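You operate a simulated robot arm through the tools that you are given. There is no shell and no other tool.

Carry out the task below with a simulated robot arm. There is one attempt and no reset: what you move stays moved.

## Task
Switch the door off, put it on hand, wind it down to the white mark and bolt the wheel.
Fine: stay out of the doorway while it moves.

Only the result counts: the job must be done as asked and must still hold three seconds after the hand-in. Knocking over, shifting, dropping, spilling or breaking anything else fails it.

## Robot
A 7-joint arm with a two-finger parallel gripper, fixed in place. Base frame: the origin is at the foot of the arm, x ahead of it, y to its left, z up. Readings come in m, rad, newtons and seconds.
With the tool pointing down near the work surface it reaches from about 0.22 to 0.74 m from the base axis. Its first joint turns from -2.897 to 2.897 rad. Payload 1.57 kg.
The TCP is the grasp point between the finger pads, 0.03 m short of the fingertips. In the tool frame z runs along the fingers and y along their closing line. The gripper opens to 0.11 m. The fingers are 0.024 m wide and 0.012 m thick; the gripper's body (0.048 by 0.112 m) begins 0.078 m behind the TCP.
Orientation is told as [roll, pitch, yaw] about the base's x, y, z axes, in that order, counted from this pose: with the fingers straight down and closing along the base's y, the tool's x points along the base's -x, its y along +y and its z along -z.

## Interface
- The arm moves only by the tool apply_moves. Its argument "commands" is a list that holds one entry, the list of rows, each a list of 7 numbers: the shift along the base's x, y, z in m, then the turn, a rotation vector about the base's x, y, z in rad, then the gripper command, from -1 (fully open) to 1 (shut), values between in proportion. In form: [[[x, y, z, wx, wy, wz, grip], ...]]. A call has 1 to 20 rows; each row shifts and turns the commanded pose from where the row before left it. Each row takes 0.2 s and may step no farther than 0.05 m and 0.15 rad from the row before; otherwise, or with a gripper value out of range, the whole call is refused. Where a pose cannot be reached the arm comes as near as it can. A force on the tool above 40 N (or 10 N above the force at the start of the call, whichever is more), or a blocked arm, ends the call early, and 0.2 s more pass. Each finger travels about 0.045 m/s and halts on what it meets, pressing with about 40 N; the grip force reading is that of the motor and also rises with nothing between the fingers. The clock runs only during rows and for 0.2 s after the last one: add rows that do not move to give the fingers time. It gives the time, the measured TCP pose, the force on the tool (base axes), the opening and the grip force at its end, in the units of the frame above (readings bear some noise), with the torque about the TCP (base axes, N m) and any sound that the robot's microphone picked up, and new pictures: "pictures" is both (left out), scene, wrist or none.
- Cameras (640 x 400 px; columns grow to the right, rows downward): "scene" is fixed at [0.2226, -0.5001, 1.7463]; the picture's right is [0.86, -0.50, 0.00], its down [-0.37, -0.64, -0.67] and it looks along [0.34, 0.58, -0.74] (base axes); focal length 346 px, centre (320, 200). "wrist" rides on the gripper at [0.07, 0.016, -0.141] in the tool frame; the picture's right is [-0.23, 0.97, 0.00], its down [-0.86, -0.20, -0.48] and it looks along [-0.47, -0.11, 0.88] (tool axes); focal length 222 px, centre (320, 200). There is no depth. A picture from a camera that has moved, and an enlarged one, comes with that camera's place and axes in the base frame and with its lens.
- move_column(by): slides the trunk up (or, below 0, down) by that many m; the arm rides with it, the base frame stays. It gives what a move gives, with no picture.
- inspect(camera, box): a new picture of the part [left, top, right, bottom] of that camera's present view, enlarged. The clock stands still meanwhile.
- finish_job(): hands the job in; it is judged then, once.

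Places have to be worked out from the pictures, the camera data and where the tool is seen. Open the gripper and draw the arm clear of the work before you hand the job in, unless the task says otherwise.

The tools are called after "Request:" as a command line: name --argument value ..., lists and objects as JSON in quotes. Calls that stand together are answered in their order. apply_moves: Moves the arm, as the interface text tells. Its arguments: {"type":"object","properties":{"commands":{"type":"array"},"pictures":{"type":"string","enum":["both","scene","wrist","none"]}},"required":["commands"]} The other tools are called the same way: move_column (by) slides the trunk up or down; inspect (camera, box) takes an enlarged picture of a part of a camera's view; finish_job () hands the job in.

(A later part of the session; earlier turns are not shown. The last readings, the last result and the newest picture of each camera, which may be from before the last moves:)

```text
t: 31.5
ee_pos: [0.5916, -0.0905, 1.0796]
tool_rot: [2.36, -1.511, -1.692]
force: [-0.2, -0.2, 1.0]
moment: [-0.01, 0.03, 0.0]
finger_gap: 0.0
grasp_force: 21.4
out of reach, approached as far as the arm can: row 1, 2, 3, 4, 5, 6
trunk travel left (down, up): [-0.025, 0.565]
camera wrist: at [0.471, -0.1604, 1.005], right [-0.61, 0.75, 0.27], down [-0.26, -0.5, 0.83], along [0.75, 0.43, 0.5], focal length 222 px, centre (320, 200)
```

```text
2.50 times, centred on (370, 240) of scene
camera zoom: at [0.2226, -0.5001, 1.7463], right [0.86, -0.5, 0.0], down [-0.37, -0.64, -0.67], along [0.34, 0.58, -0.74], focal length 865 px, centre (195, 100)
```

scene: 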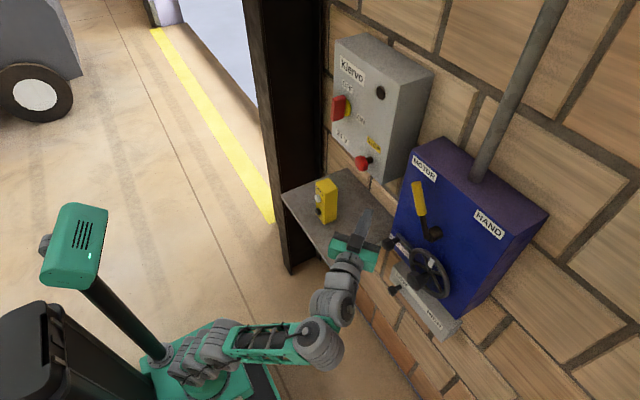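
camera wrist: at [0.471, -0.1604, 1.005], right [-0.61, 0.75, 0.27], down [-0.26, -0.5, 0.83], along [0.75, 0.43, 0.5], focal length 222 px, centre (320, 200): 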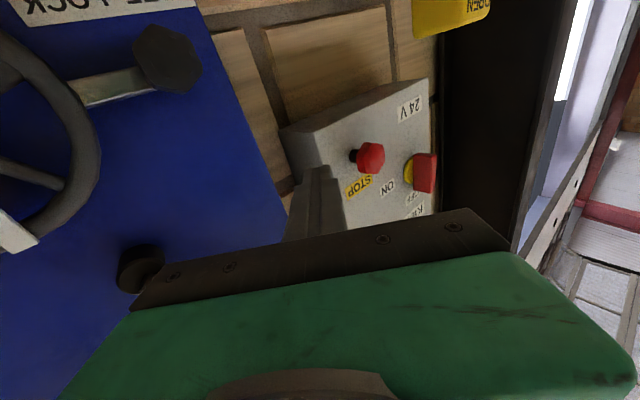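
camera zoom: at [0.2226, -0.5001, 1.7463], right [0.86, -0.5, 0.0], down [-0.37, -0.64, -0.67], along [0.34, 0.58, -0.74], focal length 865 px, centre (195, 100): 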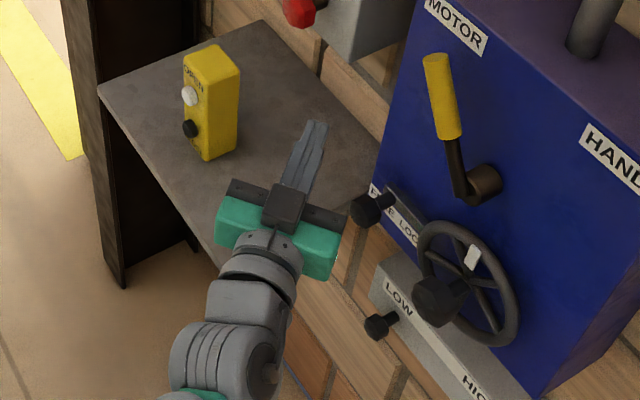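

From here the near post hides the part I need. I'll retreat to the previous spot, then back toward the base and higher for a better view of the near door post.

Request:
apply_moves --commands '[[[-0.03, -0.01, 0.01, 0, 0, -0.08, 1], [-0.03, -0.01, 0.01, 0, 0, -0.08, 1], [-0.03, -0.01, 0.02, 0, 0, -0.05, 1], [-0.03, 0.0, 0.03, 0, 0, 0, 1], [-0.03, 0.02, 0.03, 0, 0, 0, 1], [-0.03, 0.02, 0.03, 0, 0, 0, 1], [-0.03, 0.02, 0.02, 0, 0, 0, 1], [-0.02, 0.02, 0.0, 0, 0, 0, 1]]]'

```text
t: 33.3
ee_pos: [0.4344, 0.0076, 1.1992]
tool_rot: [2.359, -1.508, -1.904]
force: [0.7, 0.3, 0.3]
moment: [-0.01, -0.03, 0.06]
finger_gap: 0.0
grasp_force: 21.3
out of reach, approached as far as the arm can: row 3, 4, 5, 6, 7, 8
trunk travel left (down, up): [-0.025, 0.565]
camera wrist: at [0.3009, -0.036, 1.1242], right [-0.43, 0.86, 0.27], down [-0.36, -0.44, 0.82], along [0.83, 0.26, 0.5], focal length 222 px, centre (320, 200)
```

scene: 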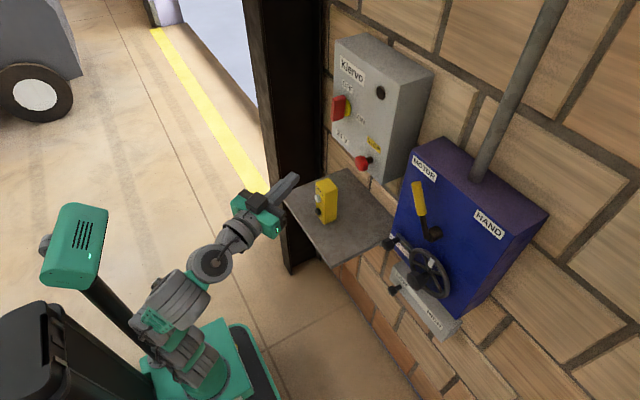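
wrist: 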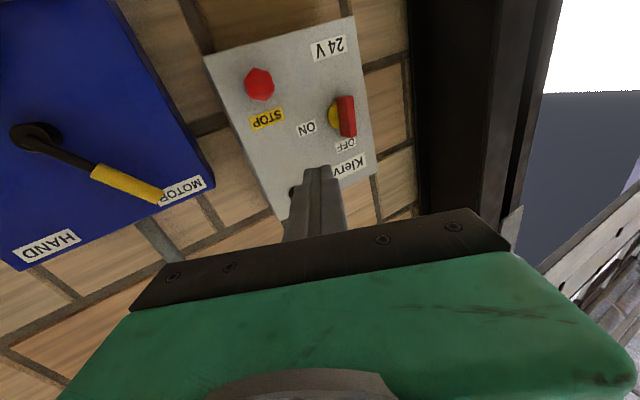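

Request:
inspect --camera "wrist" --box '[460, 0, 640, 340]'

```text
1.18 times, centred on (550, 170) of wrist
camera zoom: at [0.3009, -0.036, 1.1242], right [-0.43, 0.86, 0.27], down [-0.36, -0.44, 0.82], along [0.83, 0.26, 0.5], focal length 261 px, centre (49, 235)
```

zoom: 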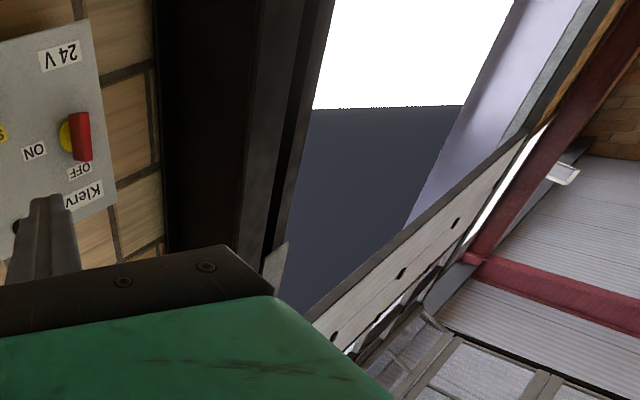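

The gripper hides the strip beside the door's lower edge in this view. I'll move to the right (-y) with a little more yaw and then raise the trunk, to see the near post more squarely.

Request:
apply_moves --commands '[[[-0.0, -0.04, 0.0, 0, 0, 0, 1], [-0.02, -0.04, 0.0, 0, 0, 0, 1], [-0.02, -0.04, 0.0, 0, 0, 0.05, 1], [-0.02, -0.04, 0.0, 0, 0, 0.05, 1], [-0.02, -0.04, 0.0, 0, 0, 0.05, 1], [0, -0.04, 0.0, 0, 0, 0.05, 1]]]' --pictures "none"

Request:
move_column --by 0.2

Request:
inspect --camera "wrist" --box '[0, 0, 640, 400]'

Request:
inspect --camera "wrist" --box '[440, 100, 640, 300]'

```text
t: 34.7
ee_pos: [0.5481, -0.0729, 1.1333]
tool_rot: [2.557, -1.5, -1.932]
force: [0.0, 0.8, 0.4]
moment: [0.02, 0.0, -0.1]
finger_gap: 0.0
grasp_force: 21.0
out of reach, approached as far as the arm can: row 1, 2, 3, 4, 5, 6
trunk travel left (down, up): [-0.025, 0.565]
```

```text
t: 36.8
ee_pos: [0.5491, -0.0749, 1.332]
tool_rot: [2.489, -1.499, -1.865]
force: [0.5, 0.8, -0.4]
moment: [-0.01, -0.01, 0.02]
finger_gap: 0.0
grasp_force: 20.8
trunk travel left (down, up): [-0.225, 0.365]
```

```text
1.00 times, centred on (320, 200) of wrist (not enlarged: the box is as wide or as high as the picture)
camera zoom: at [0.4261, -0.1394, 1.2545], right [-0.57, 0.77, 0.27], down [-0.29, -0.5, 0.82], along [0.77, 0.39, 0.51], focal length 222 px, centre (320, 200)
```

zoom: 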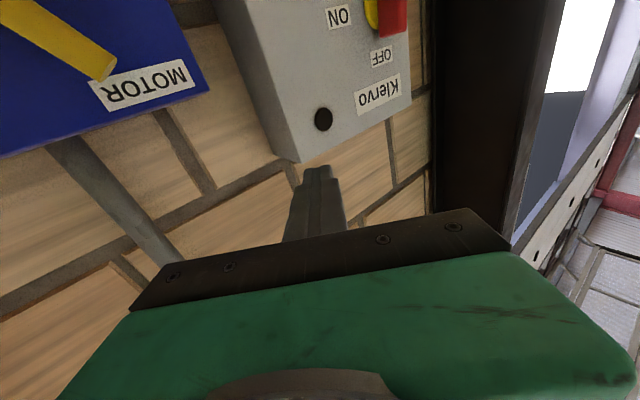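

```text
2.00 times, centred on (540, 200) of wrist
camera zoom: at [0.4261, -0.1394, 1.2545], right [-0.57, 0.77, 0.27], down [-0.29, -0.5, 0.82], along [0.77, 0.39, 0.51], focal length 444 px, centre (-120, 200)
```

zoom: 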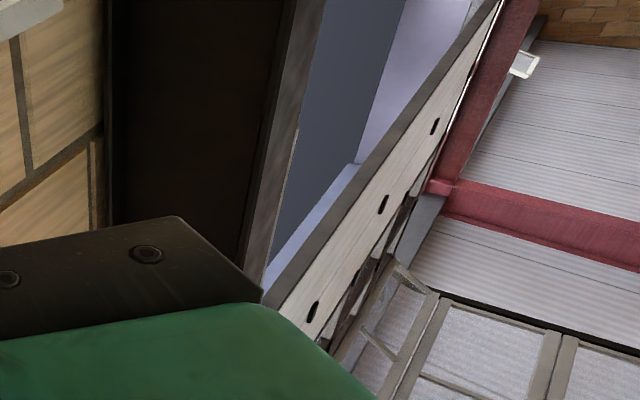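

A small white plate shows beside the far red column, and there's a pale strip by the near post. I'll enlarge both from here.

Request:
inspect --camera "wrist" --box '[570, 100, 640, 180]'

Request:
inspect --camera "wrist" --box '[500, 120, 580, 270]'

```text
5.00 times, centred on (605, 140) of wrist
camera zoom: at [0.4261, -0.1394, 1.2545], right [-0.57, 0.77, 0.27], down [-0.29, -0.5, 0.82], along [0.77, 0.39, 0.51], focal length 1111 px, centre (-1105, 500)
```

zoom: 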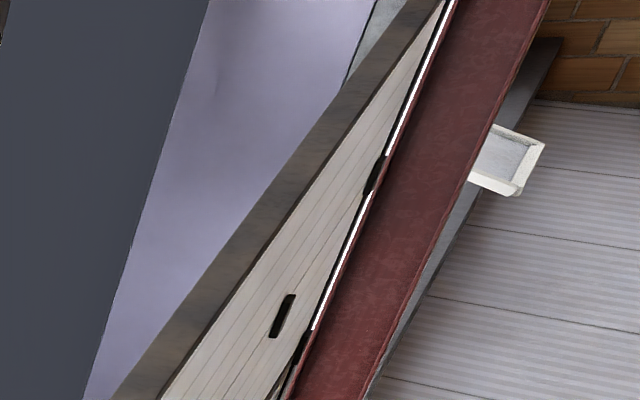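

```text
2.67 times, centred on (540, 195) of wrist
camera zoom: at [0.4261, -0.1394, 1.2545], right [-0.57, 0.77, 0.27], down [-0.29, -0.5, 0.82], along [0.77, 0.39, 0.51], focal length 592 px, centre (-267, 213)
```

zoom: 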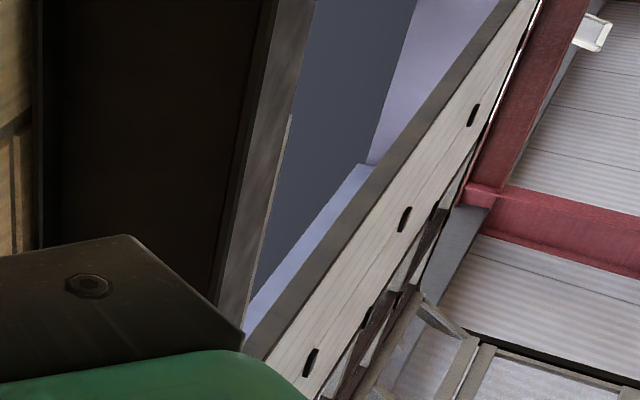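

The plate is just hall structure in the background, but the pale strip beside the near post has its lower tip near (0.64, 0.77, 1.73). I'll swing the tool left at a safe distance from the panel to look along the doorway; the door is still, so this is safe now.

Request:
apply_moves --commands '[[[-0.006, 0.047, 0, 0, 0, 0.105, 1], [-0.006, 0.047, 0, 0, 0, 0.105, 1], [-0.006, 0.047, 0, 0, 0, 0.105, 1], [-0.006, 0.047, 0, 0, 0, 0.105, 1], [-0.006, 0.047, 0, 0, 0, 0.105, 1], [-0.027, 0.035, 0, 0, 0, 0.117, 1], [-0.027, 0.035, 0, 0, 0, 0.117, 1], [-0.027, 0.035, 0, 0, 0, 0.117, 1]]]'

```text
t: 38.6
ee_pos: [0.4819, 0.2882, 1.3]
tool_rot: [2.535, -1.495, -1.13]
force: [-0.1, 1.0, 0.4]
moment: [0.01, 0.02, 0.06]
finger_gap: 0.0002
grasp_force: 21.2
out of reach, approached as far as the arm can: row 1, 2, 6, 7, 8
trunk travel left (down, up): [-0.225, 0.365]
camera wrist: at [0.4386, 0.1566, 1.2221], right [-0.95, 0.14, 0.27], down [0.15, -0.56, 0.81], along [0.27, 0.81, 0.51], focal length 222 px, centre (320, 200)
```

scene: 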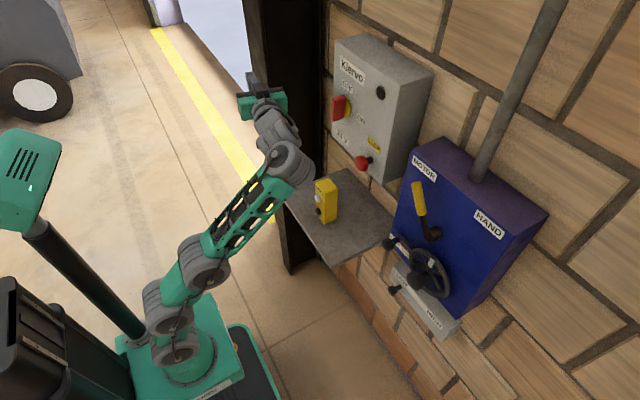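
wrist: 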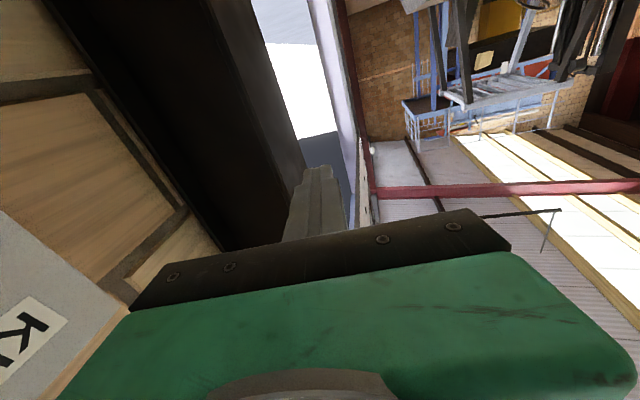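

The gripper blocks the upper part of this view, so I'll raise the trunk to bring the camera up to the strip's height.

Request:
move_column --by 0.36

Request:
inspect --camera "wrist" --box '[0, 0, 640, 400]'

Request:
inspect --camera "wrist" --box '[240, 0, 420, 210]'

```text
t: 42.1
ee_pos: [0.4801, 0.2859, 1.6606]
tool_rot: [2.525, -1.495, -1.123]
force: [0.4, -0.1, -0.7]
moment: [-0.04, 0.04, -0.02]
finger_gap: 0.0002
grasp_force: 21.7
trunk travel left (down, up): [-0.585, 0.005]
```

```text
1.00 times, centred on (320, 200) of wrist (not enlarged: the box is as wide or as high as the picture)
camera zoom: at [0.4387, 0.1559, 1.5821], right [-0.95, 0.14, 0.27], down [0.15, -0.56, 0.81], along [0.27, 0.81, 0.51], focal length 222 px, centre (320, 200)
```

zoom: 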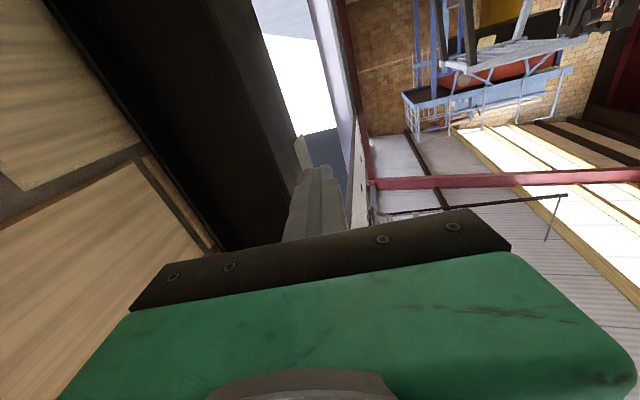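

```text
1.90 times, centred on (330, 105) of wrist
camera zoom: at [0.4387, 0.1559, 1.5821], right [-0.95, 0.14, 0.27], down [0.15, -0.56, 0.81], along [0.27, 0.81, 0.51], focal length 423 px, centre (301, 381)
```

zoom: 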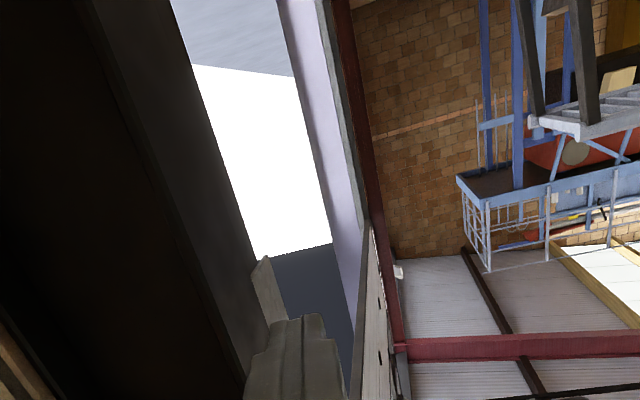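

The strip is visible but the closed fingers cover its upper part; turning the tool slightly right should shift it clear of them.

Request:
apply_moves --commands '[[[-0.01, 0, 0, 0, 0, -0.12, 1], [-0.01, 0, 0, 0, 0, -0.12, 1], [-0.01, 0, 0, 0, 0, -0.12, 1], [-0.01, 0, 0, 0, 0, 0, 1]]]' --pictures "wrist"

Request:
inspect --camera "wrist" --box '[320, 60, 520, 250]'

```text
t: 43.1
ee_pos: [0.4401, 0.2873, 1.6608]
tool_rot: [2.52, -1.494, -1.477]
force: [-0.6, -0.2, 0.6]
moment: [-0.03, 0.03, -0.01]
finger_gap: 0.0
grasp_force: 21.4
trunk travel left (down, up): [-0.585, 0.005]
camera wrist: at [0.3544, 0.1793, 1.5822], right [-0.84, 0.47, 0.27], down [-0.06, -0.58, 0.81], along [0.54, 0.67, 0.51], focal length 222 px, centre (320, 200)
```

wrist: 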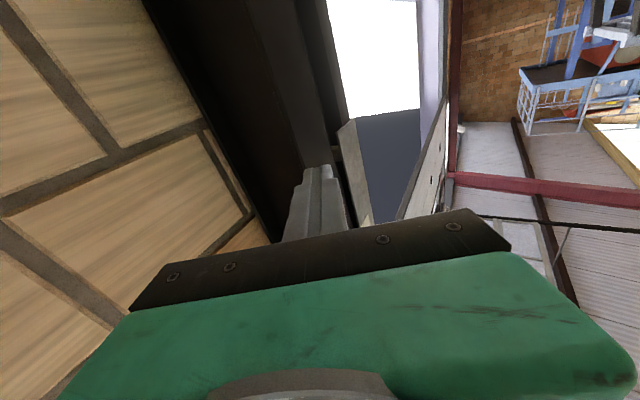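

```text
2.11 times, centred on (420, 155) of wrist
camera zoom: at [0.3544, 0.1793, 1.5822], right [-0.84, 0.47, 0.27], down [-0.06, -0.58, 0.81], along [0.54, 0.67, 0.51], focal length 468 px, centre (110, 295)
```

zoom: 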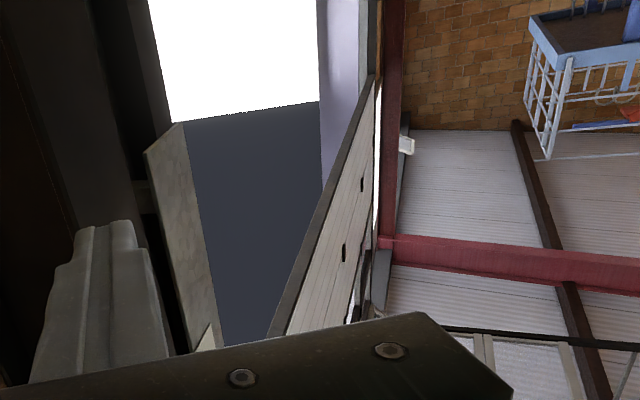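

There's a grey board beside the guide with a white patch near its upper end. I'll raise the tool a little and turn slightly right to see that patch.

Request:
apply_moves --commands '[[[-0.02, -0.02, 0.03, 0, 0, -0.1, 1], [-0.02, -0.02, 0.03, 0, 0, -0.1, 1], [-0.02, -0.02, 0.03, 0, 0, -0.05, 1], [-0.01, 0, 0.03, 0, 0, 0, 1]]]' --pictures "wrist"

Request:
inspect --camera "wrist" --box '[360, 80, 560, 280]'

```text
t: 44.1
ee_pos: [0.3716, 0.2258, 1.7802]
tool_rot: [2.513, -1.495, -1.72]
force: [0.5, 0.2, 0.3]
moment: [-0.04, 0.01, -0.01]
finger_gap: 0.0001
grasp_force: 20.6
trunk travel left (down, up): [-0.585, 0.005]
camera wrist: at [0.2616, 0.1433, 1.7017], right [-0.7, 0.66, 0.27], down [-0.2, -0.54, 0.81], along [0.69, 0.51, 0.51], focal length 222 px, centre (320, 200)
```

wrist: 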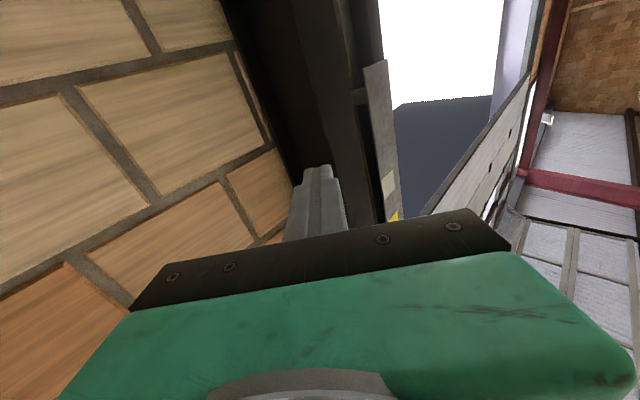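

```text
2.00 times, centred on (460, 180) of wrist
camera zoom: at [0.2616, 0.1433, 1.7017], right [-0.7, 0.66, 0.27], down [-0.2, -0.54, 0.81], along [0.69, 0.51, 0.51], focal length 444 px, centre (40, 240)
```

zoom: 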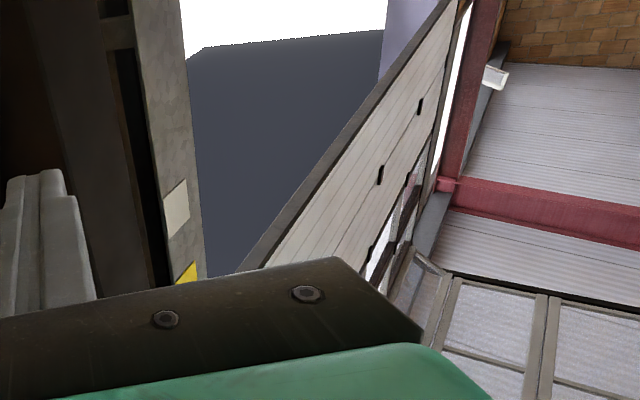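

Now it's clear: the board has a white mark at about z 2.08–2.155 and a yellow one above it. The door's lower edge solves to about z 2.42 on plane x≈0.64, so it must come down roughly 0.30 m. I'll lower the trunk and go to the lever.

Request:
move_column --by -0.31

Request:
apply_moves --commands '[[[0.01, -0.04, -0.02, 0, 0, -0.04, 1], [0.01, -0.04, -0.02, 0, 0, -0.04, 1], [0.01, -0.04, -0.02, 0, 0, -0.04, 1], [0.01, -0.04, -0.02, 0, 0, -0.04, 1], [0.01, -0.04, -0.02, 0, 0, -0.04, 1], [0.02, -0.04, -0.03, 0, 0, -0.04, 1], [0.02, -0.04, -0.03, 0, 0, -0.04, 1], [0.02, -0.02, -0.03, 0, 0, -0.02, 1], [0.01, 0.0, -0.03, 0, 0, 0, 1], [0, 0, -0.02, 0, 0, 0, 1]]]'

```text
t: 47.2
ee_pos: [0.3705, 0.2261, 1.4703]
tool_rot: [2.527, -1.494, -1.733]
force: [1.0, 0.4, 0.5]
moment: [0.01, 0.01, 0.01]
finger_gap: 0.0
grasp_force: 21.4
trunk travel left (down, up): [-0.275, 0.315]
```

```text
refused: row 6 steps farther than a row can; nothing moved
```

Rows 6 and 7 exceeded the step length; I'll shorten them.

Request:
apply_moves --commands '[[[0.01, -0.04, -0.02, 0, 0, -0.04, 1], [0.01, -0.04, -0.02, 0, 0, -0.04, 1], [0.01, -0.04, -0.02, 0, 0, -0.04, 1], [0.01, -0.04, -0.02, 0, 0, -0.04, 1], [0.01, -0.04, -0.02, 0, 0, -0.04, 1], [0.015, -0.035, -0.03, 0, 0, -0.04, 1], [0.015, -0.035, -0.03, 0, 0, -0.04, 1], [0.02, -0.03, -0.03, 0, 0, -0.02, 1], [0.01, 0.0, -0.03, 0, 0, 0, 1], [0, 0, -0.02, 0, 0, 0, 1]]]'

```text
t: 49.4
ee_pos: [0.4997, -0.0579, 1.2295]
tool_rot: [2.53, -1.495, -2.036]
force: [0.4, 0.0, 0.2]
moment: [-0.04, -0.03, 0.03]
finger_gap: 0.0
grasp_force: 21.9
out of reach, approached as far as the arm can: row 4, 5
trunk travel left (down, up): [-0.275, 0.315]
camera wrist: at [0.3699, -0.1059, 1.1508], right [-0.47, 0.84, 0.27], down [-0.35, -0.46, 0.81], along [0.81, 0.29, 0.51], focal length 222 px, centre (320, 200)
```

scene: 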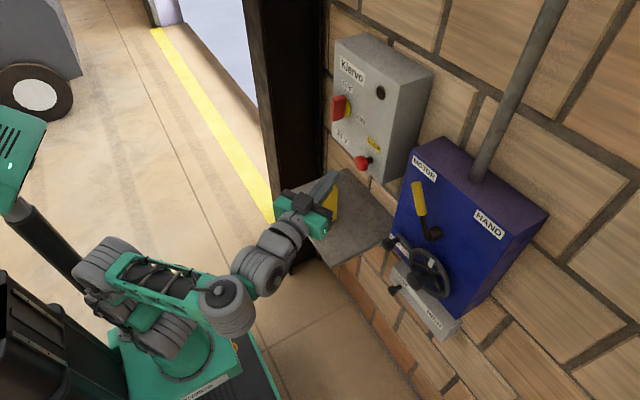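
wrist: 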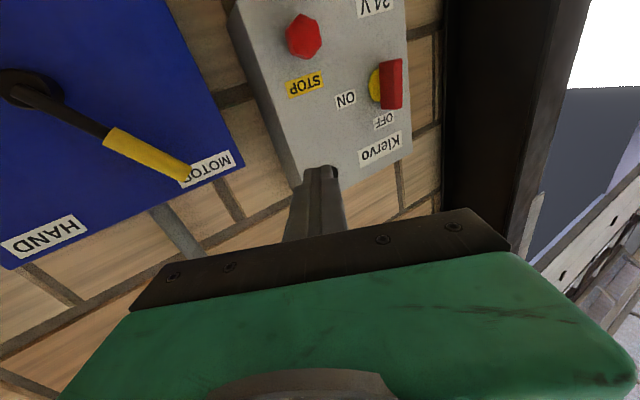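

From this view the lever pivots at about (y -0.225, z 1.10), with its yellow grip tip at (0.67, -0.15, 1.22), leaning 31° toward MOTOR. I'll place the closed fingers on the left (+y) side of the grip, first standing off, then entering.

Request:
apply_moves --commands '[[[0.015, -0.02, -0.015, -0.015, 0.027, -0.05, 1], [0.02, -0.02, -0.015, -0.014, 0.026, -0.05, 1], [0.02, -0.02, -0.015, 0, 0, -0.045, 1], [0.018, -0.016, -0.015, 0, 0, 0, 1], [0.015, 0, -0.003, 0, 0, 0, 1], [0, 0, 0, 0, 0, 0, 1]]]'

```text
t: 50.8
ee_pos: [0.5888, -0.1334, 1.1679]
tool_rot: [1.627, -1.53, -1.278]
force: [0.0, -0.6, -0.4]
moment: [-0.02, -0.01, -0.02]
finger_gap: 0.0
grasp_force: 21.5
trunk travel left (down, up): [-0.275, 0.315]
camera wrist: at [0.449, -0.1642, 1.0977], right [-0.33, 0.91, 0.27], down [-0.37, -0.38, 0.85], along [0.87, 0.18, 0.46], focal length 222 px, centre (320, 200)
```

scene: 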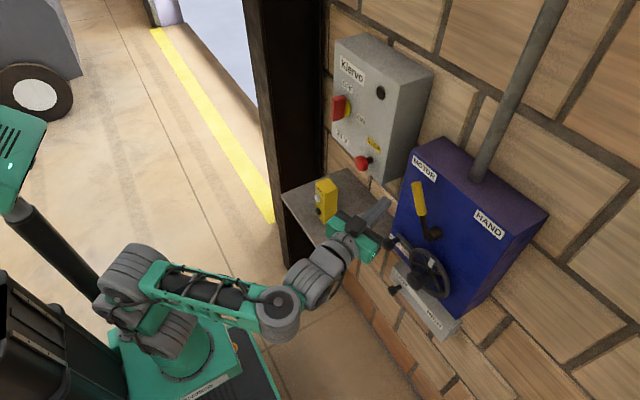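
wrist: 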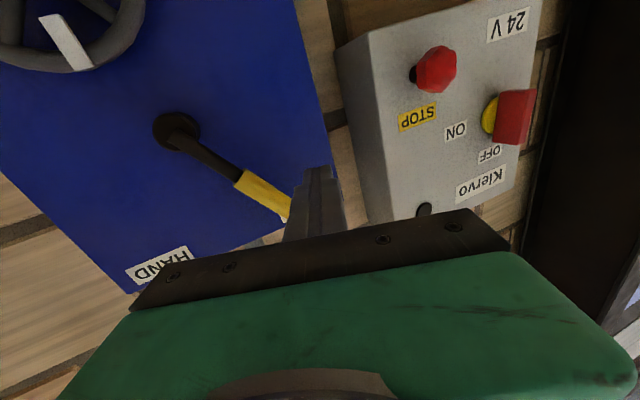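

Tracking is accurate now. I'll advance so the fingertips sit beside the grip at x about 0.69.

Request:
apply_moves --commands '[[[0.025, -0.001, 0, 0, 0, 0, 1], [0.025, -0.002, 0, 0, 0, 0, 1], [0.022, -0.004, 0, 0, 0, 0, 1], [0, 0, 0, 0, 0, 0, 1]]]'

```text
t: 51.8
ee_pos: [0.6587, -0.1396, 1.1664]
tool_rot: [1.619, -1.531, -1.269]
force: [0.3, 0.2, 0.0]
moment: [0.01, 0.0, -0.03]
finger_gap: 0.0001
grasp_force: 21.5
trunk travel left (down, up): [-0.275, 0.315]
camera wrist: at [0.5199, -0.1697, 1.0969], right [-0.33, 0.91, 0.27], down [-0.37, -0.38, 0.85], along [0.87, 0.18, 0.46], focal length 222 px, centre (320, 200)
```

scene: 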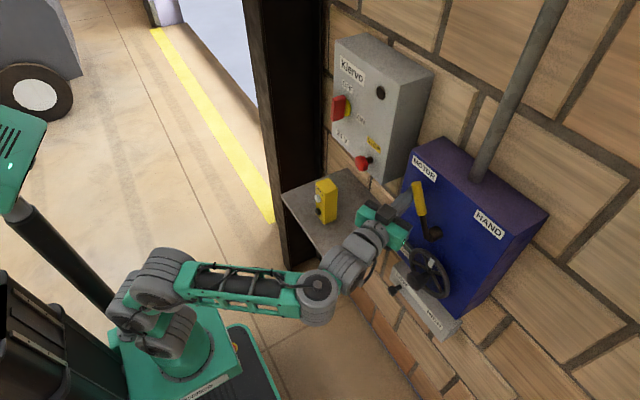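
wrist: 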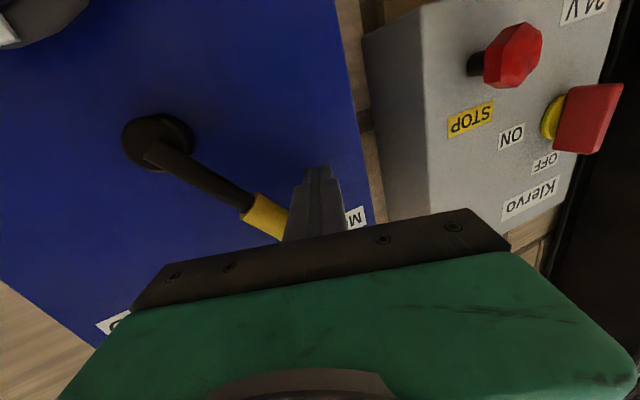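

The fingers are beside the grip. Now I'll push it along its arc over the top toward HAND.

Request:
apply_moves --commands '[[[0, -0.0215, 0.0115, 0, 0, 0, 1], [0, -0.017, 0.013, 0, 0, 0, 1], [0, -0.016, 0.0085, 0, 0, 0, 1], [0, -0.018, 0.0055, 0, 0, 0, 1], [0, -0.019, 0.0025, 0, 0, 0, 1], [0, -0.0185, -0.001, 0, 0, 0, 1], [0, -0.019, -0.004, 0, 0, 0, 1], [0, -0.008, -0.003, 0, 0, 0, 1]]]'

```text
t: 53.5
ee_pos: [0.6561, -0.2584, 1.2127]
tool_rot: [1.916, -1.547, -1.55]
force: [-10.3, 15.3, 2.9]
moment: [0.14, 0.16, -0.21]
finger_gap: 0.0002
grasp_force: 20.7
trunk travel left (down, up): [-0.275, 0.315]
stopped in row 8: the force on the tool passed its limit at 45 N (the readings are from after the stop); the commanded pose is now the measured one
camera wrist: at [0.5174, -0.2915, 1.1428], right [-0.35, 0.9, 0.25], down [-0.37, -0.38, 0.85], along [0.86, 0.2, 0.47], focal length 222 px, centre (320, 200)
```

scene: 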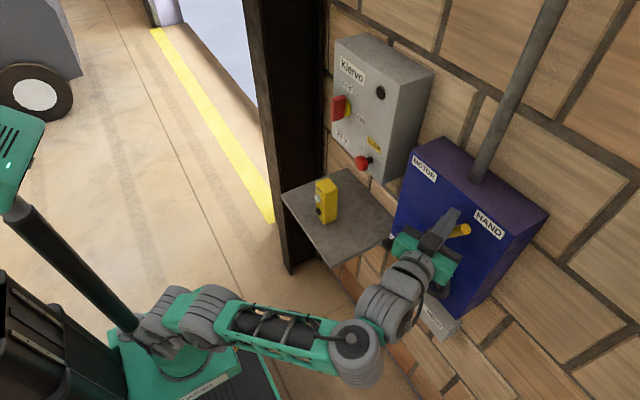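
wrist: 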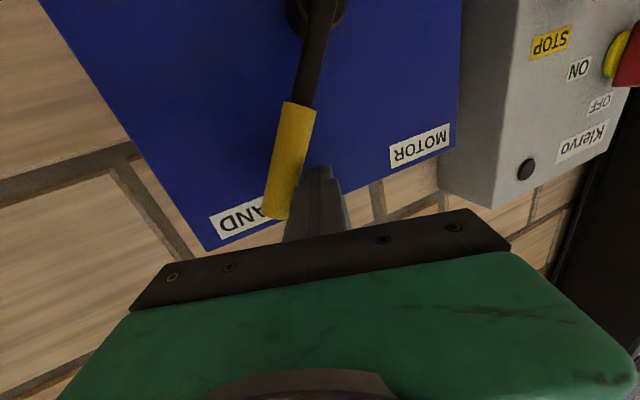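

The lever went over and met its stop at the HAND side (45 N). I'll ease off, back out and check it.

Request:
apply_moves --commands '[[[0, 0.015, 0, 0, 0, 0, 1], [-0.03, 0.005, 0, 0, 0, 0, 1], [-0.04, 0, 0, 0, 0, 0, 1], [-0.04, 0, 0, 0, 0, 0, 1], [0, 0, 0, 0, 0, 0, 1]]]'

Request:
inspect --camera "scene" --box '[370, 130, 560, 350]'

Request:
inspect --camera "wrist" --box '[100, 0, 460, 260]'

```text
t: 54.7
ee_pos: [0.5479, -0.2404, 1.2095]
tool_rot: [1.737, -1.538, -1.372]
force: [-0.9, 1.3, 0.5]
moment: [0.03, -0.01, 0.02]
finger_gap: 0.0
grasp_force: 21.1
trunk travel left (down, up): [-0.275, 0.315]
camera wrist: at [0.4101, -0.2734, 1.139], right [-0.35, 0.9, 0.26], down [-0.37, -0.38, 0.85], along [0.86, 0.2, 0.47], focal length 222 px, centre (320, 200)
```

scene: 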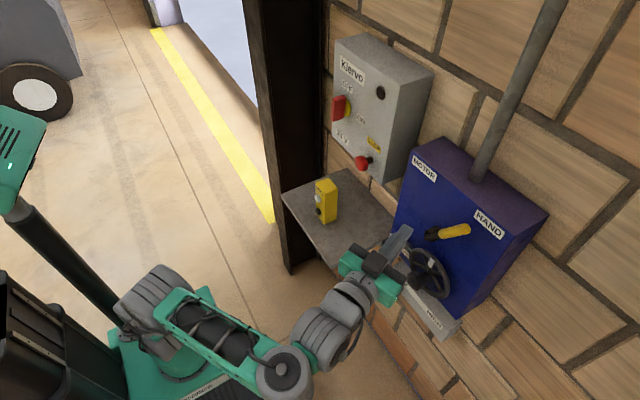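
wrist: 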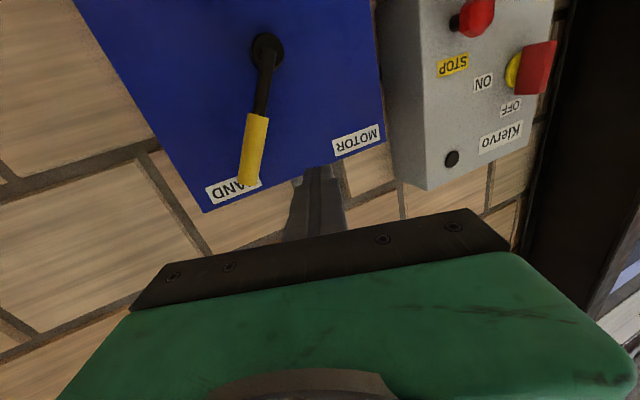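

```text
1.82 times, centred on (465, 240) of scene
camera zoom: at [0.2226, -0.5001, 1.7463], right [0.86, -0.5, 0.0], down [-0.37, -0.64, -0.67], along [0.34, 0.58, -0.74], focal length 629 px, centre (56, 127)
```

zoom: 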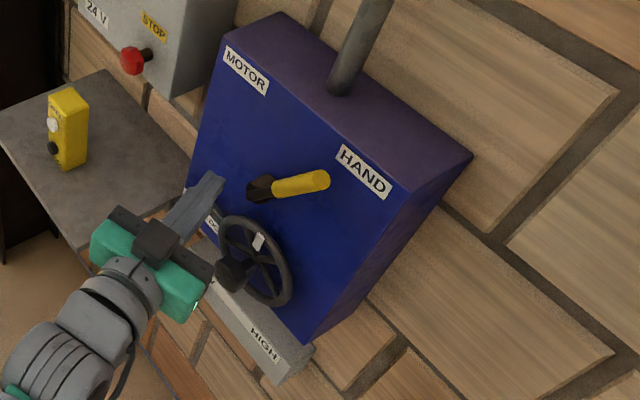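

```text
1.54 times, centred on (280, 130) of wrist
camera zoom: at [0.4101, -0.2734, 1.139], right [-0.35, 0.9, 0.26], down [-0.37, -0.38, 0.85], along [0.86, 0.2, 0.47], focal length 342 px, centre (382, 308)
```

zoom: 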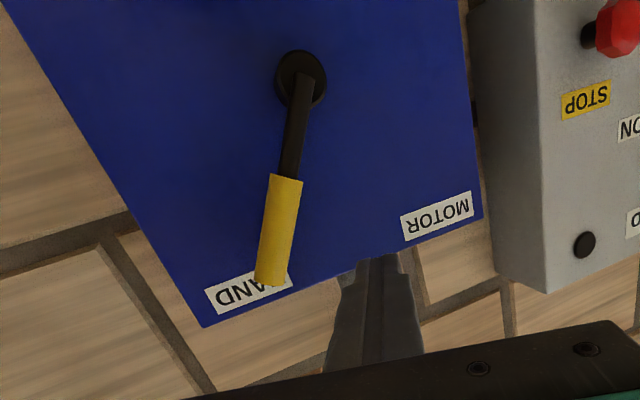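

The lever sits at HAND: its tip is at (-0.294, 1.22), mirroring the start angle. For the lower wheel I'll raise the trunk so the forearm comes from above, which should allow squarer wrist angles, then lower the tool in front of the wheel at x about 0.5.

Request:
move_column --by 0.25

Request:
apply_moves --commands '[[[-0.01, 0, -0.04, 0, 0, 0, 1], [-0.01, 0, -0.04, 0, 0, 0, 1], [-0.01, 0, -0.04, 0, 0, 0, 1], [-0.01, 0, -0.04, 0, 0, 0, 1], [-0.01, 0, -0.04, 0, 0, 0, 1], [0, 0, -0.04, 0, 0, 0, 1], [0, 0, -0.04, 0, 0, 0, 1], [0, 0, -0.04, 0, 0, 0, 1]]]'

```text
t: 57.3
ee_pos: [0.5491, -0.2402, 1.4584]
tool_rot: [1.726, -1.538, -1.366]
force: [0.4, 1.3, -0.2]
moment: [0.0, 0.0, 0.0]
finger_gap: 0.0001
grasp_force: 22.0
trunk travel left (down, up): [-0.525, 0.065]
```

```text
t: 59.1
ee_pos: [0.5368, -0.2313, 1.3016]
tool_rot: [1.729, -1.536, -1.368]
force: [0.4, -0.4, 0.4]
moment: [-0.06, 0.01, 0.01]
finger_gap: 0.0001
grasp_force: 21.5
out of reach, approached as far as the arm can: row 2, 3, 4, 5, 6, 7, 8
trunk travel left (down, up): [-0.525, 0.065]
camera wrist: at [0.3982, -0.2646, 1.2312], right [-0.34, 0.9, 0.26], down [-0.37, -0.38, 0.85], along [0.86, 0.2, 0.47], focal length 222 px, centre (320, 200)
```

scene: 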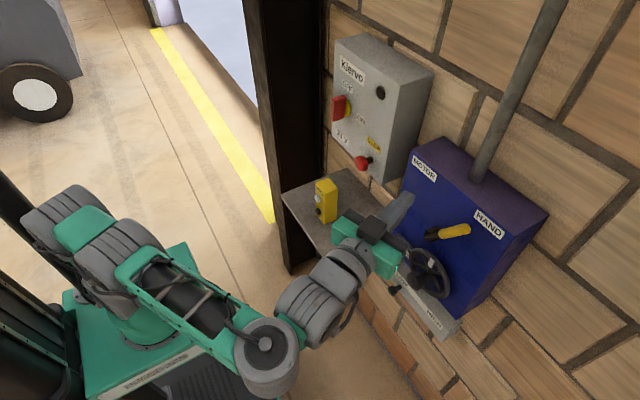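
wrist: 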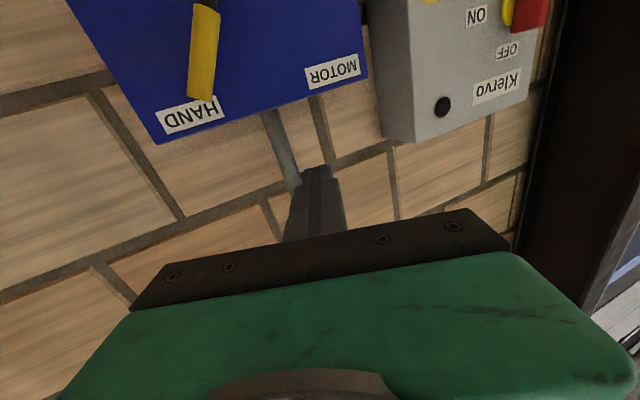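

Still blocked going down, and rolling may help: the tool is in an upside-down roll, possibly near the last joint's limit. I'll roll it 180° about its own axis here in free space (the +90° direction worked before), which also puts the camera on top.

Request:
apply_moves --commands '[[[-0.01, 0, 0.01, 0.137, 0.05, 0, 1], [-0.01, 0, 0.01, 0.137, 0.05, 0, 1], [0, 0, 0.01, 0.137, 0.05, 0, 1], [0, 0, 0, 0.137, 0.05, 0, 1], [0, 0, 0, 0.137, 0.05, 0, 1], [0, 0, 0, 0.137, 0.05, 0, 1], [0, 0, 0, 0.137, 0.05, 0, 1], [0, 0, 0, 0.137, 0.05, 0, 1], [0, 0, 0, 0.137, 0.05, 0, 1], [0, 0, 0, 0.137, 0.05, 0, 1], [0, 0, 0, 0.137, 0.05, 0, 1], [0, 0, 0, 0.137, 0.05, 0, 1]]]'

```text
t: 61.7
ee_pos: [0.5304, -0.2259, 1.3163]
tool_rot: [1.58, 0.019, -1.225]
force: [0.9, 0.4, 0.2]
moment: [0.01, 0.01, 0.0]
finger_gap: 0.0
grasp_force: 21.0
out of reach, approached as far as the arm can: row 1, 2
trunk travel left (down, up): [-0.525, 0.065]
camera wrist: at [0.3736, -0.2072, 1.3323], right [0.08, -0.23, 0.97], down [-0.16, -0.96, -0.22], along [0.98, -0.14, -0.11], focal length 222 px, centre (320, 200)
```

scene: 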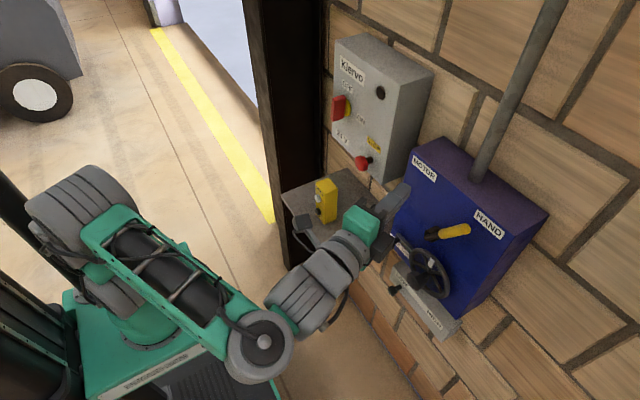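
wrist: 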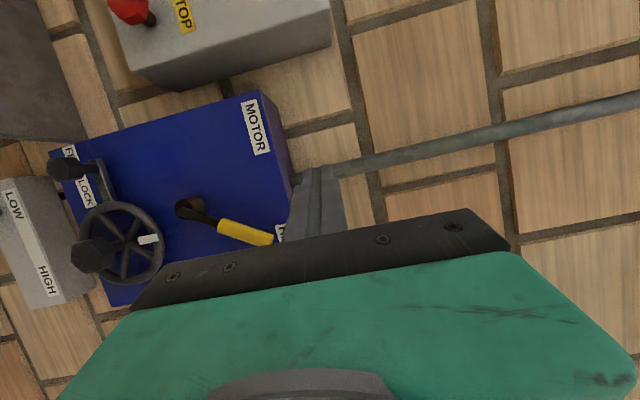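

The roll is at 90° and fine. I'll continue the remaining 90° and then test descending.

Request:
apply_moves --commands '[[[0, 0, 0, 0.137, 0.05, 0, 1], [0, 0, 0, 0.137, 0.05, 0, 1], [0, 0, 0, 0.137, 0.05, 0, 1], [0, 0, 0, 0.137, 0.05, 0, 1], [0, 0, 0, 0.137, 0.05, 0, 1], [0, 0, 0, 0.137, 0.05, 0, 1], [0, 0, 0, 0.137, 0.05, 0, 1], [0, 0, 0, 0.137, 0.05, 0, 1], [0, 0, 0, 0.137, 0.05, 0, 1], [0, 0, 0, 0.137, 0.05, 0, 1], [0, 0, -0.03, 0, 0, 0, 1], [0, 0, -0.03, 0, 0, 0, 1], [0, 0, -0.03, 0, 0, 0, 1]]]'

```text
t: 64.5
ee_pos: [0.5307, -0.2261, 1.228]
tool_rot: [1.523, 1.477, -1.279]
force: [-0.6, 0.2, 0.5]
moment: [-0.01, -0.03, 0.03]
finger_gap: 0.0001
grasp_force: 20.8
trunk travel left (down, up): [-0.525, 0.065]
camera wrist: at [0.4015, -0.2818, 1.298], right [0.33, -0.93, -0.13], down [-0.49, -0.05, -0.87], along [0.8, 0.35, -0.48], focal length 222 px, centre (320, 200)
```

scene: 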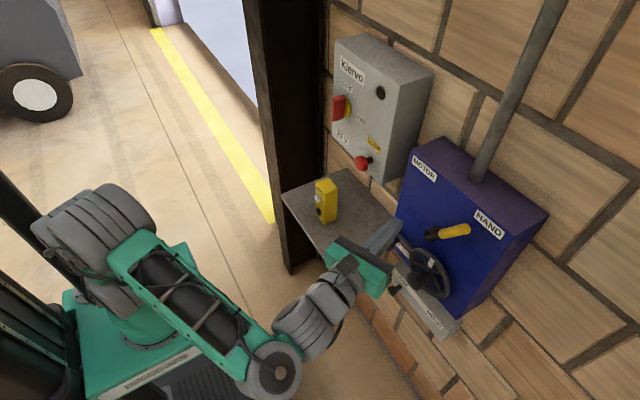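
wrist: 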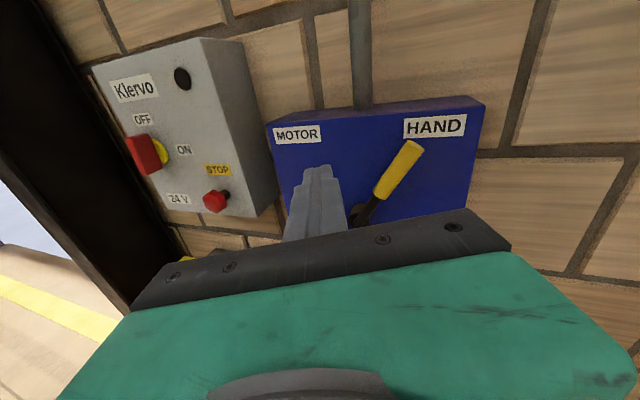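

That was it: with the camera-up roll the arm descends freely and pictures are upright. I'll continue down to wheel height and open the fingers.

Request:
apply_moves --commands '[[[-0.01, 0, -0.04, 0, 0, 0, -1], [-0.01, 0, -0.04, 0, 0, 0, -1], [-0.01, 0, -0.04, 0, 0, 0, -1], [0, -0.005, -0.04, 0, 0, 0, -1], [0, -0.01, -0.04, 0, 0, 0, -1], [0, -0.01, -0.04, 0, 0, 0, -1], [0, 0, 0, 0, 0, -0.05, -1], [0, 0, 0, 0, 0, -0.1, -1], [0, 0, 0, 0, 0, -0.1, -1]]]'

```text
t: 66.5
ee_pos: [0.5223, -0.2155, 1.1972]
tool_rot: [1.521, 1.475, -1.531]
force: [0.5, -0.1, -1.0]
moment: [-0.01, -0.01, 0.01]
finger_gap: 0.1102
grasp_force: 0.1
out of reach, approached as far as the arm can: row 1, 2, 3, 4, 5, 6
trunk travel left (down, up): [-0.525, 0.065]
camera wrist: at [0.3817, -0.2382, 1.2683], right [0.09, -0.99, -0.13], down [-0.49, 0.07, -0.87], along [0.87, 0.14, -0.48], focal length 222 px, centre (320, 200)
```

scene: 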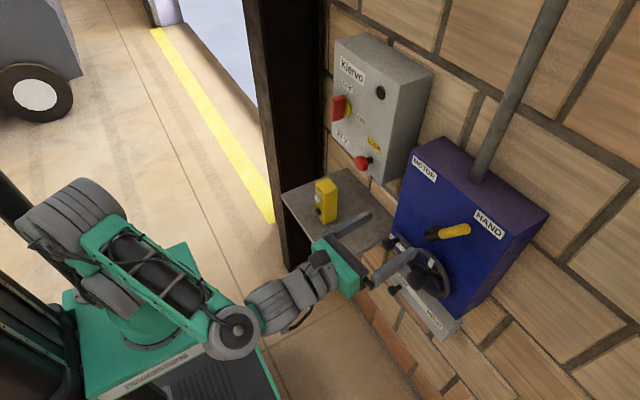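
wrist: 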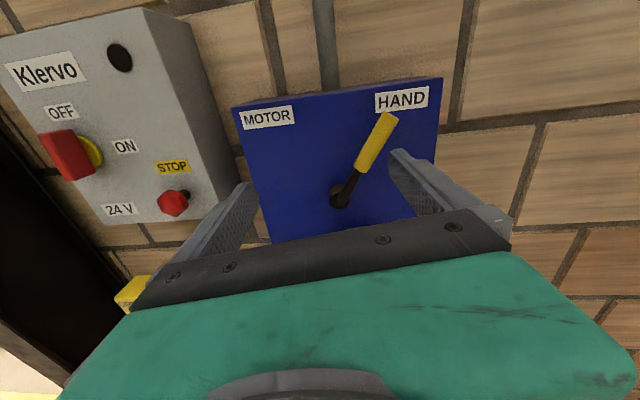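

Blocked again near z 1.197, but this posture is nearly square to the wall, and the trunk carries it down unchanged. I'll lower the trunk 0.30 m and then lift the tool slightly to hub height, keeping margin.

Request:
move_column --by -0.3

Request:
apply_moves --commands '[[[0, -0.01, 0.02, 0, 0, 0, -1], [0, -0.01, 0.02, 0, 0, 0, -1], [0, -0.01, 0.02, 0, 0, 0, -1], [0, -0.005, 0.02, 0, 0, 0, -1], [0, 0, 0, 0, 0, 0, -1]]]'

```text
t: 69.5
ee_pos: [0.5213, -0.2181, 0.897]
tool_rot: [1.523, 1.473, -1.527]
force: [0.6, -0.1, 0.2]
moment: [0.02, -0.01, 0.04]
finger_gap: 0.1101
grasp_force: 0.0
trunk travel left (down, up): [-0.225, 0.365]
```

```text
t: 70.7
ee_pos: [0.5224, -0.2539, 0.9773]
tool_rot: [1.522, 1.475, -1.53]
force: [0.2, -0.3, 0.3]
moment: [0.01, -0.01, -0.01]
finger_gap: 0.1099
grasp_force: 0.1
trunk travel left (down, up): [-0.225, 0.365]
camera wrist: at [0.3826, -0.275, 1.0487], right [0.09, -0.99, -0.13], down [-0.49, 0.07, -0.87], along [0.87, 0.14, -0.48], focal length 222 px, centre (320, 200)
```

scene: 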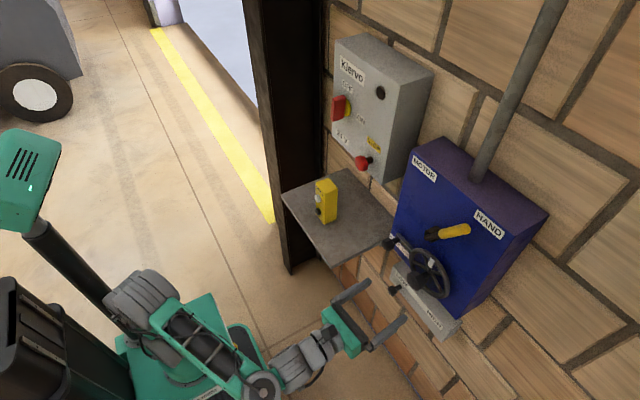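
wrist: 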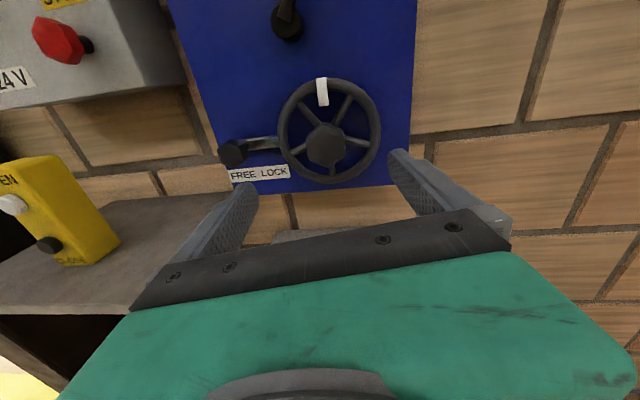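

Excellent: the wheel, its hex hub knob, the white tag at the top of the rim, and the FREE/LOCK bolt are all in clear upright view. I'll enlarge it.

Request:
inspect --camera "wrist" --box '[200, 60, 420, 200]'

```text
2.86 times, centred on (310, 130) of wrist
camera zoom: at [0.3826, -0.275, 1.0487], right [0.09, -0.99, -0.13], down [-0.49, 0.07, -0.87], along [0.87, 0.14, -0.48], focal length 635 px, centre (349, 400)
```

zoom: 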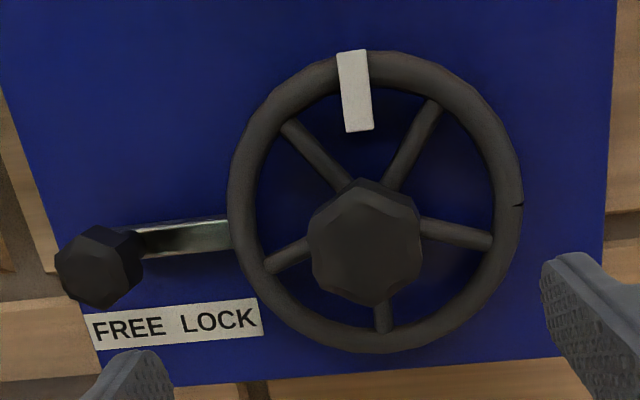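

The hub knob is about 48 mm across, centred at (y -0.25, z 0.977) with its front at x≈0.645, and the tool is nearly square to it. I'll squaring the yaw and advance with open fingers straddling the knob, stopping with the tips short of the rim.

Request:
apply_moves --commands '[[[0.02, 0.002, 0, 0, 0, -0.03, -1], [0.025, 0.002, 0, 0, 0, -0.03, -1], [0.025, 0, 0, 0, 0, -0.02, -1], [0.025, 0, 0, 0, 0, 0, -1], [0.02, 0, 0, 0, 0, 0, -1], [0, 0, 0, 0, 0, 0, -1]]]'

```text
t: 72.1
ee_pos: [0.6355, -0.2507, 0.9771]
tool_rot: [1.528, 1.475, -1.603]
force: [1.3, 0.2, 0.2]
moment: [0.0, -0.02, -0.01]
finger_gap: 0.1101
grasp_force: 0.1
trunk travel left (down, up): [-0.225, 0.365]
camera wrist: at [0.4951, -0.26, 1.0471], right [0.01, -0.99, -0.13], down [-0.48, 0.11, -0.87], along [0.88, 0.07, -0.48], focal length 222 px, centre (320, 200)
```

scene: 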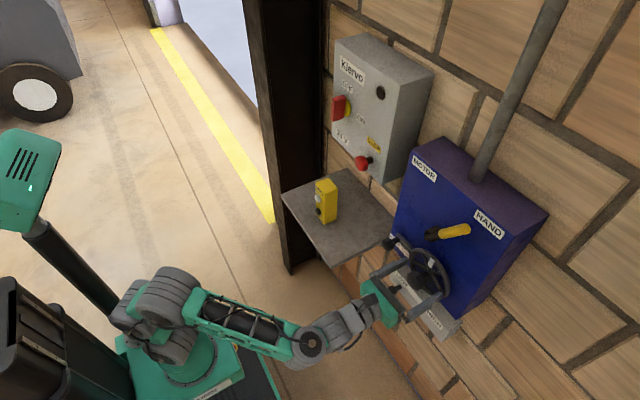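
wrist: 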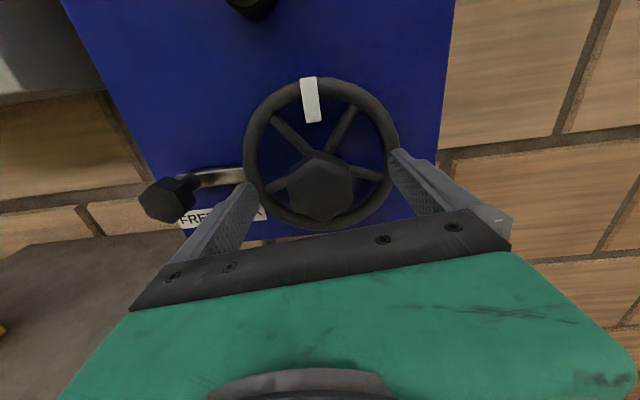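

Square on the knob with no reach trouble. I'll roll back about 1.2 rad with the fingers open, then grip the knob, so there's range to test a clockwise turn.

Request:
apply_moves --commands '[[[-0.005, 0, 0, -0.15, 0, 0, -1], [0, 0, 0, -0.15, 0, 0, -1], [0, 0, 0, -0.15, 0, 0, -1], [0, 0, 0, -0.15, 0, 0, -1], [0, 0, 0, -0.15, 0, 0, -1], [0, 0, 0, -0.15, 0, 0, -1], [0, 0, 0, -0.15, 0, 0, -1], [0, 0, 0, -0.15, 0, 0, -1], [0.005, 0, 0, 0, 0, 0, -1], [0, 0, 0, 0, 0, 0, 1], [0, 0, 0, 0, 0, 0, 1], [0, 0, 0, 0, 0, 0, 1], [0, 0, 0, 0, 0, 0, 1], [0, 0, 0, 0, 0, 0, 1]]]'

```text
t: 75.1
ee_pos: [0.6369, -0.2478, 0.9795]
tool_rot: [1.565, 0.272, -1.575]
force: [9.1, -6.1, 16.2]
moment: [-0.06, -0.19, -0.3]
finger_gap: 0.0444
grasp_force: 24.3
trunk travel left (down, up): [-0.225, 0.365]
camera wrist: at [0.4958, -0.1843, 1.0152], right [0.0, -0.48, 0.88], down [-0.48, -0.77, -0.42], along [0.88, -0.42, -0.23], focal length 222 px, centre (320, 200)
```

scene: 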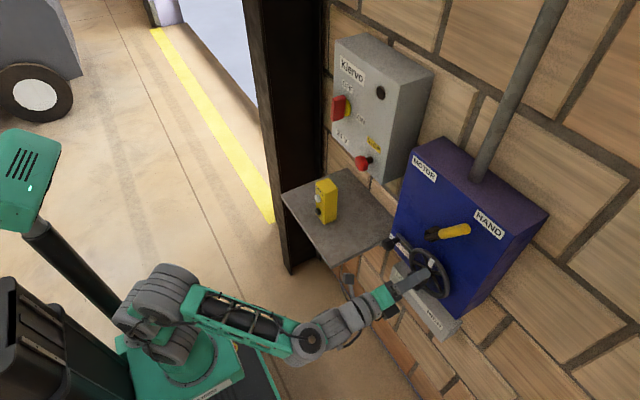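
wrist: 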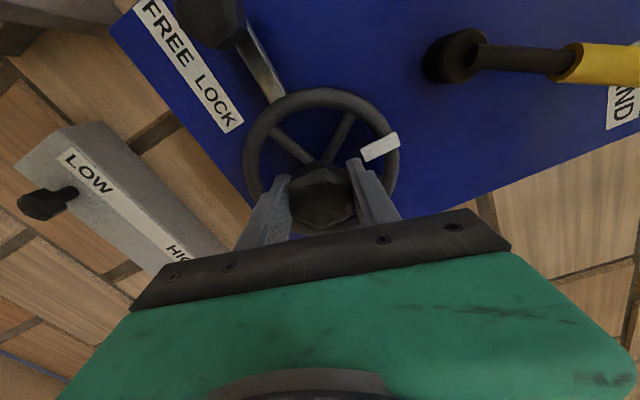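

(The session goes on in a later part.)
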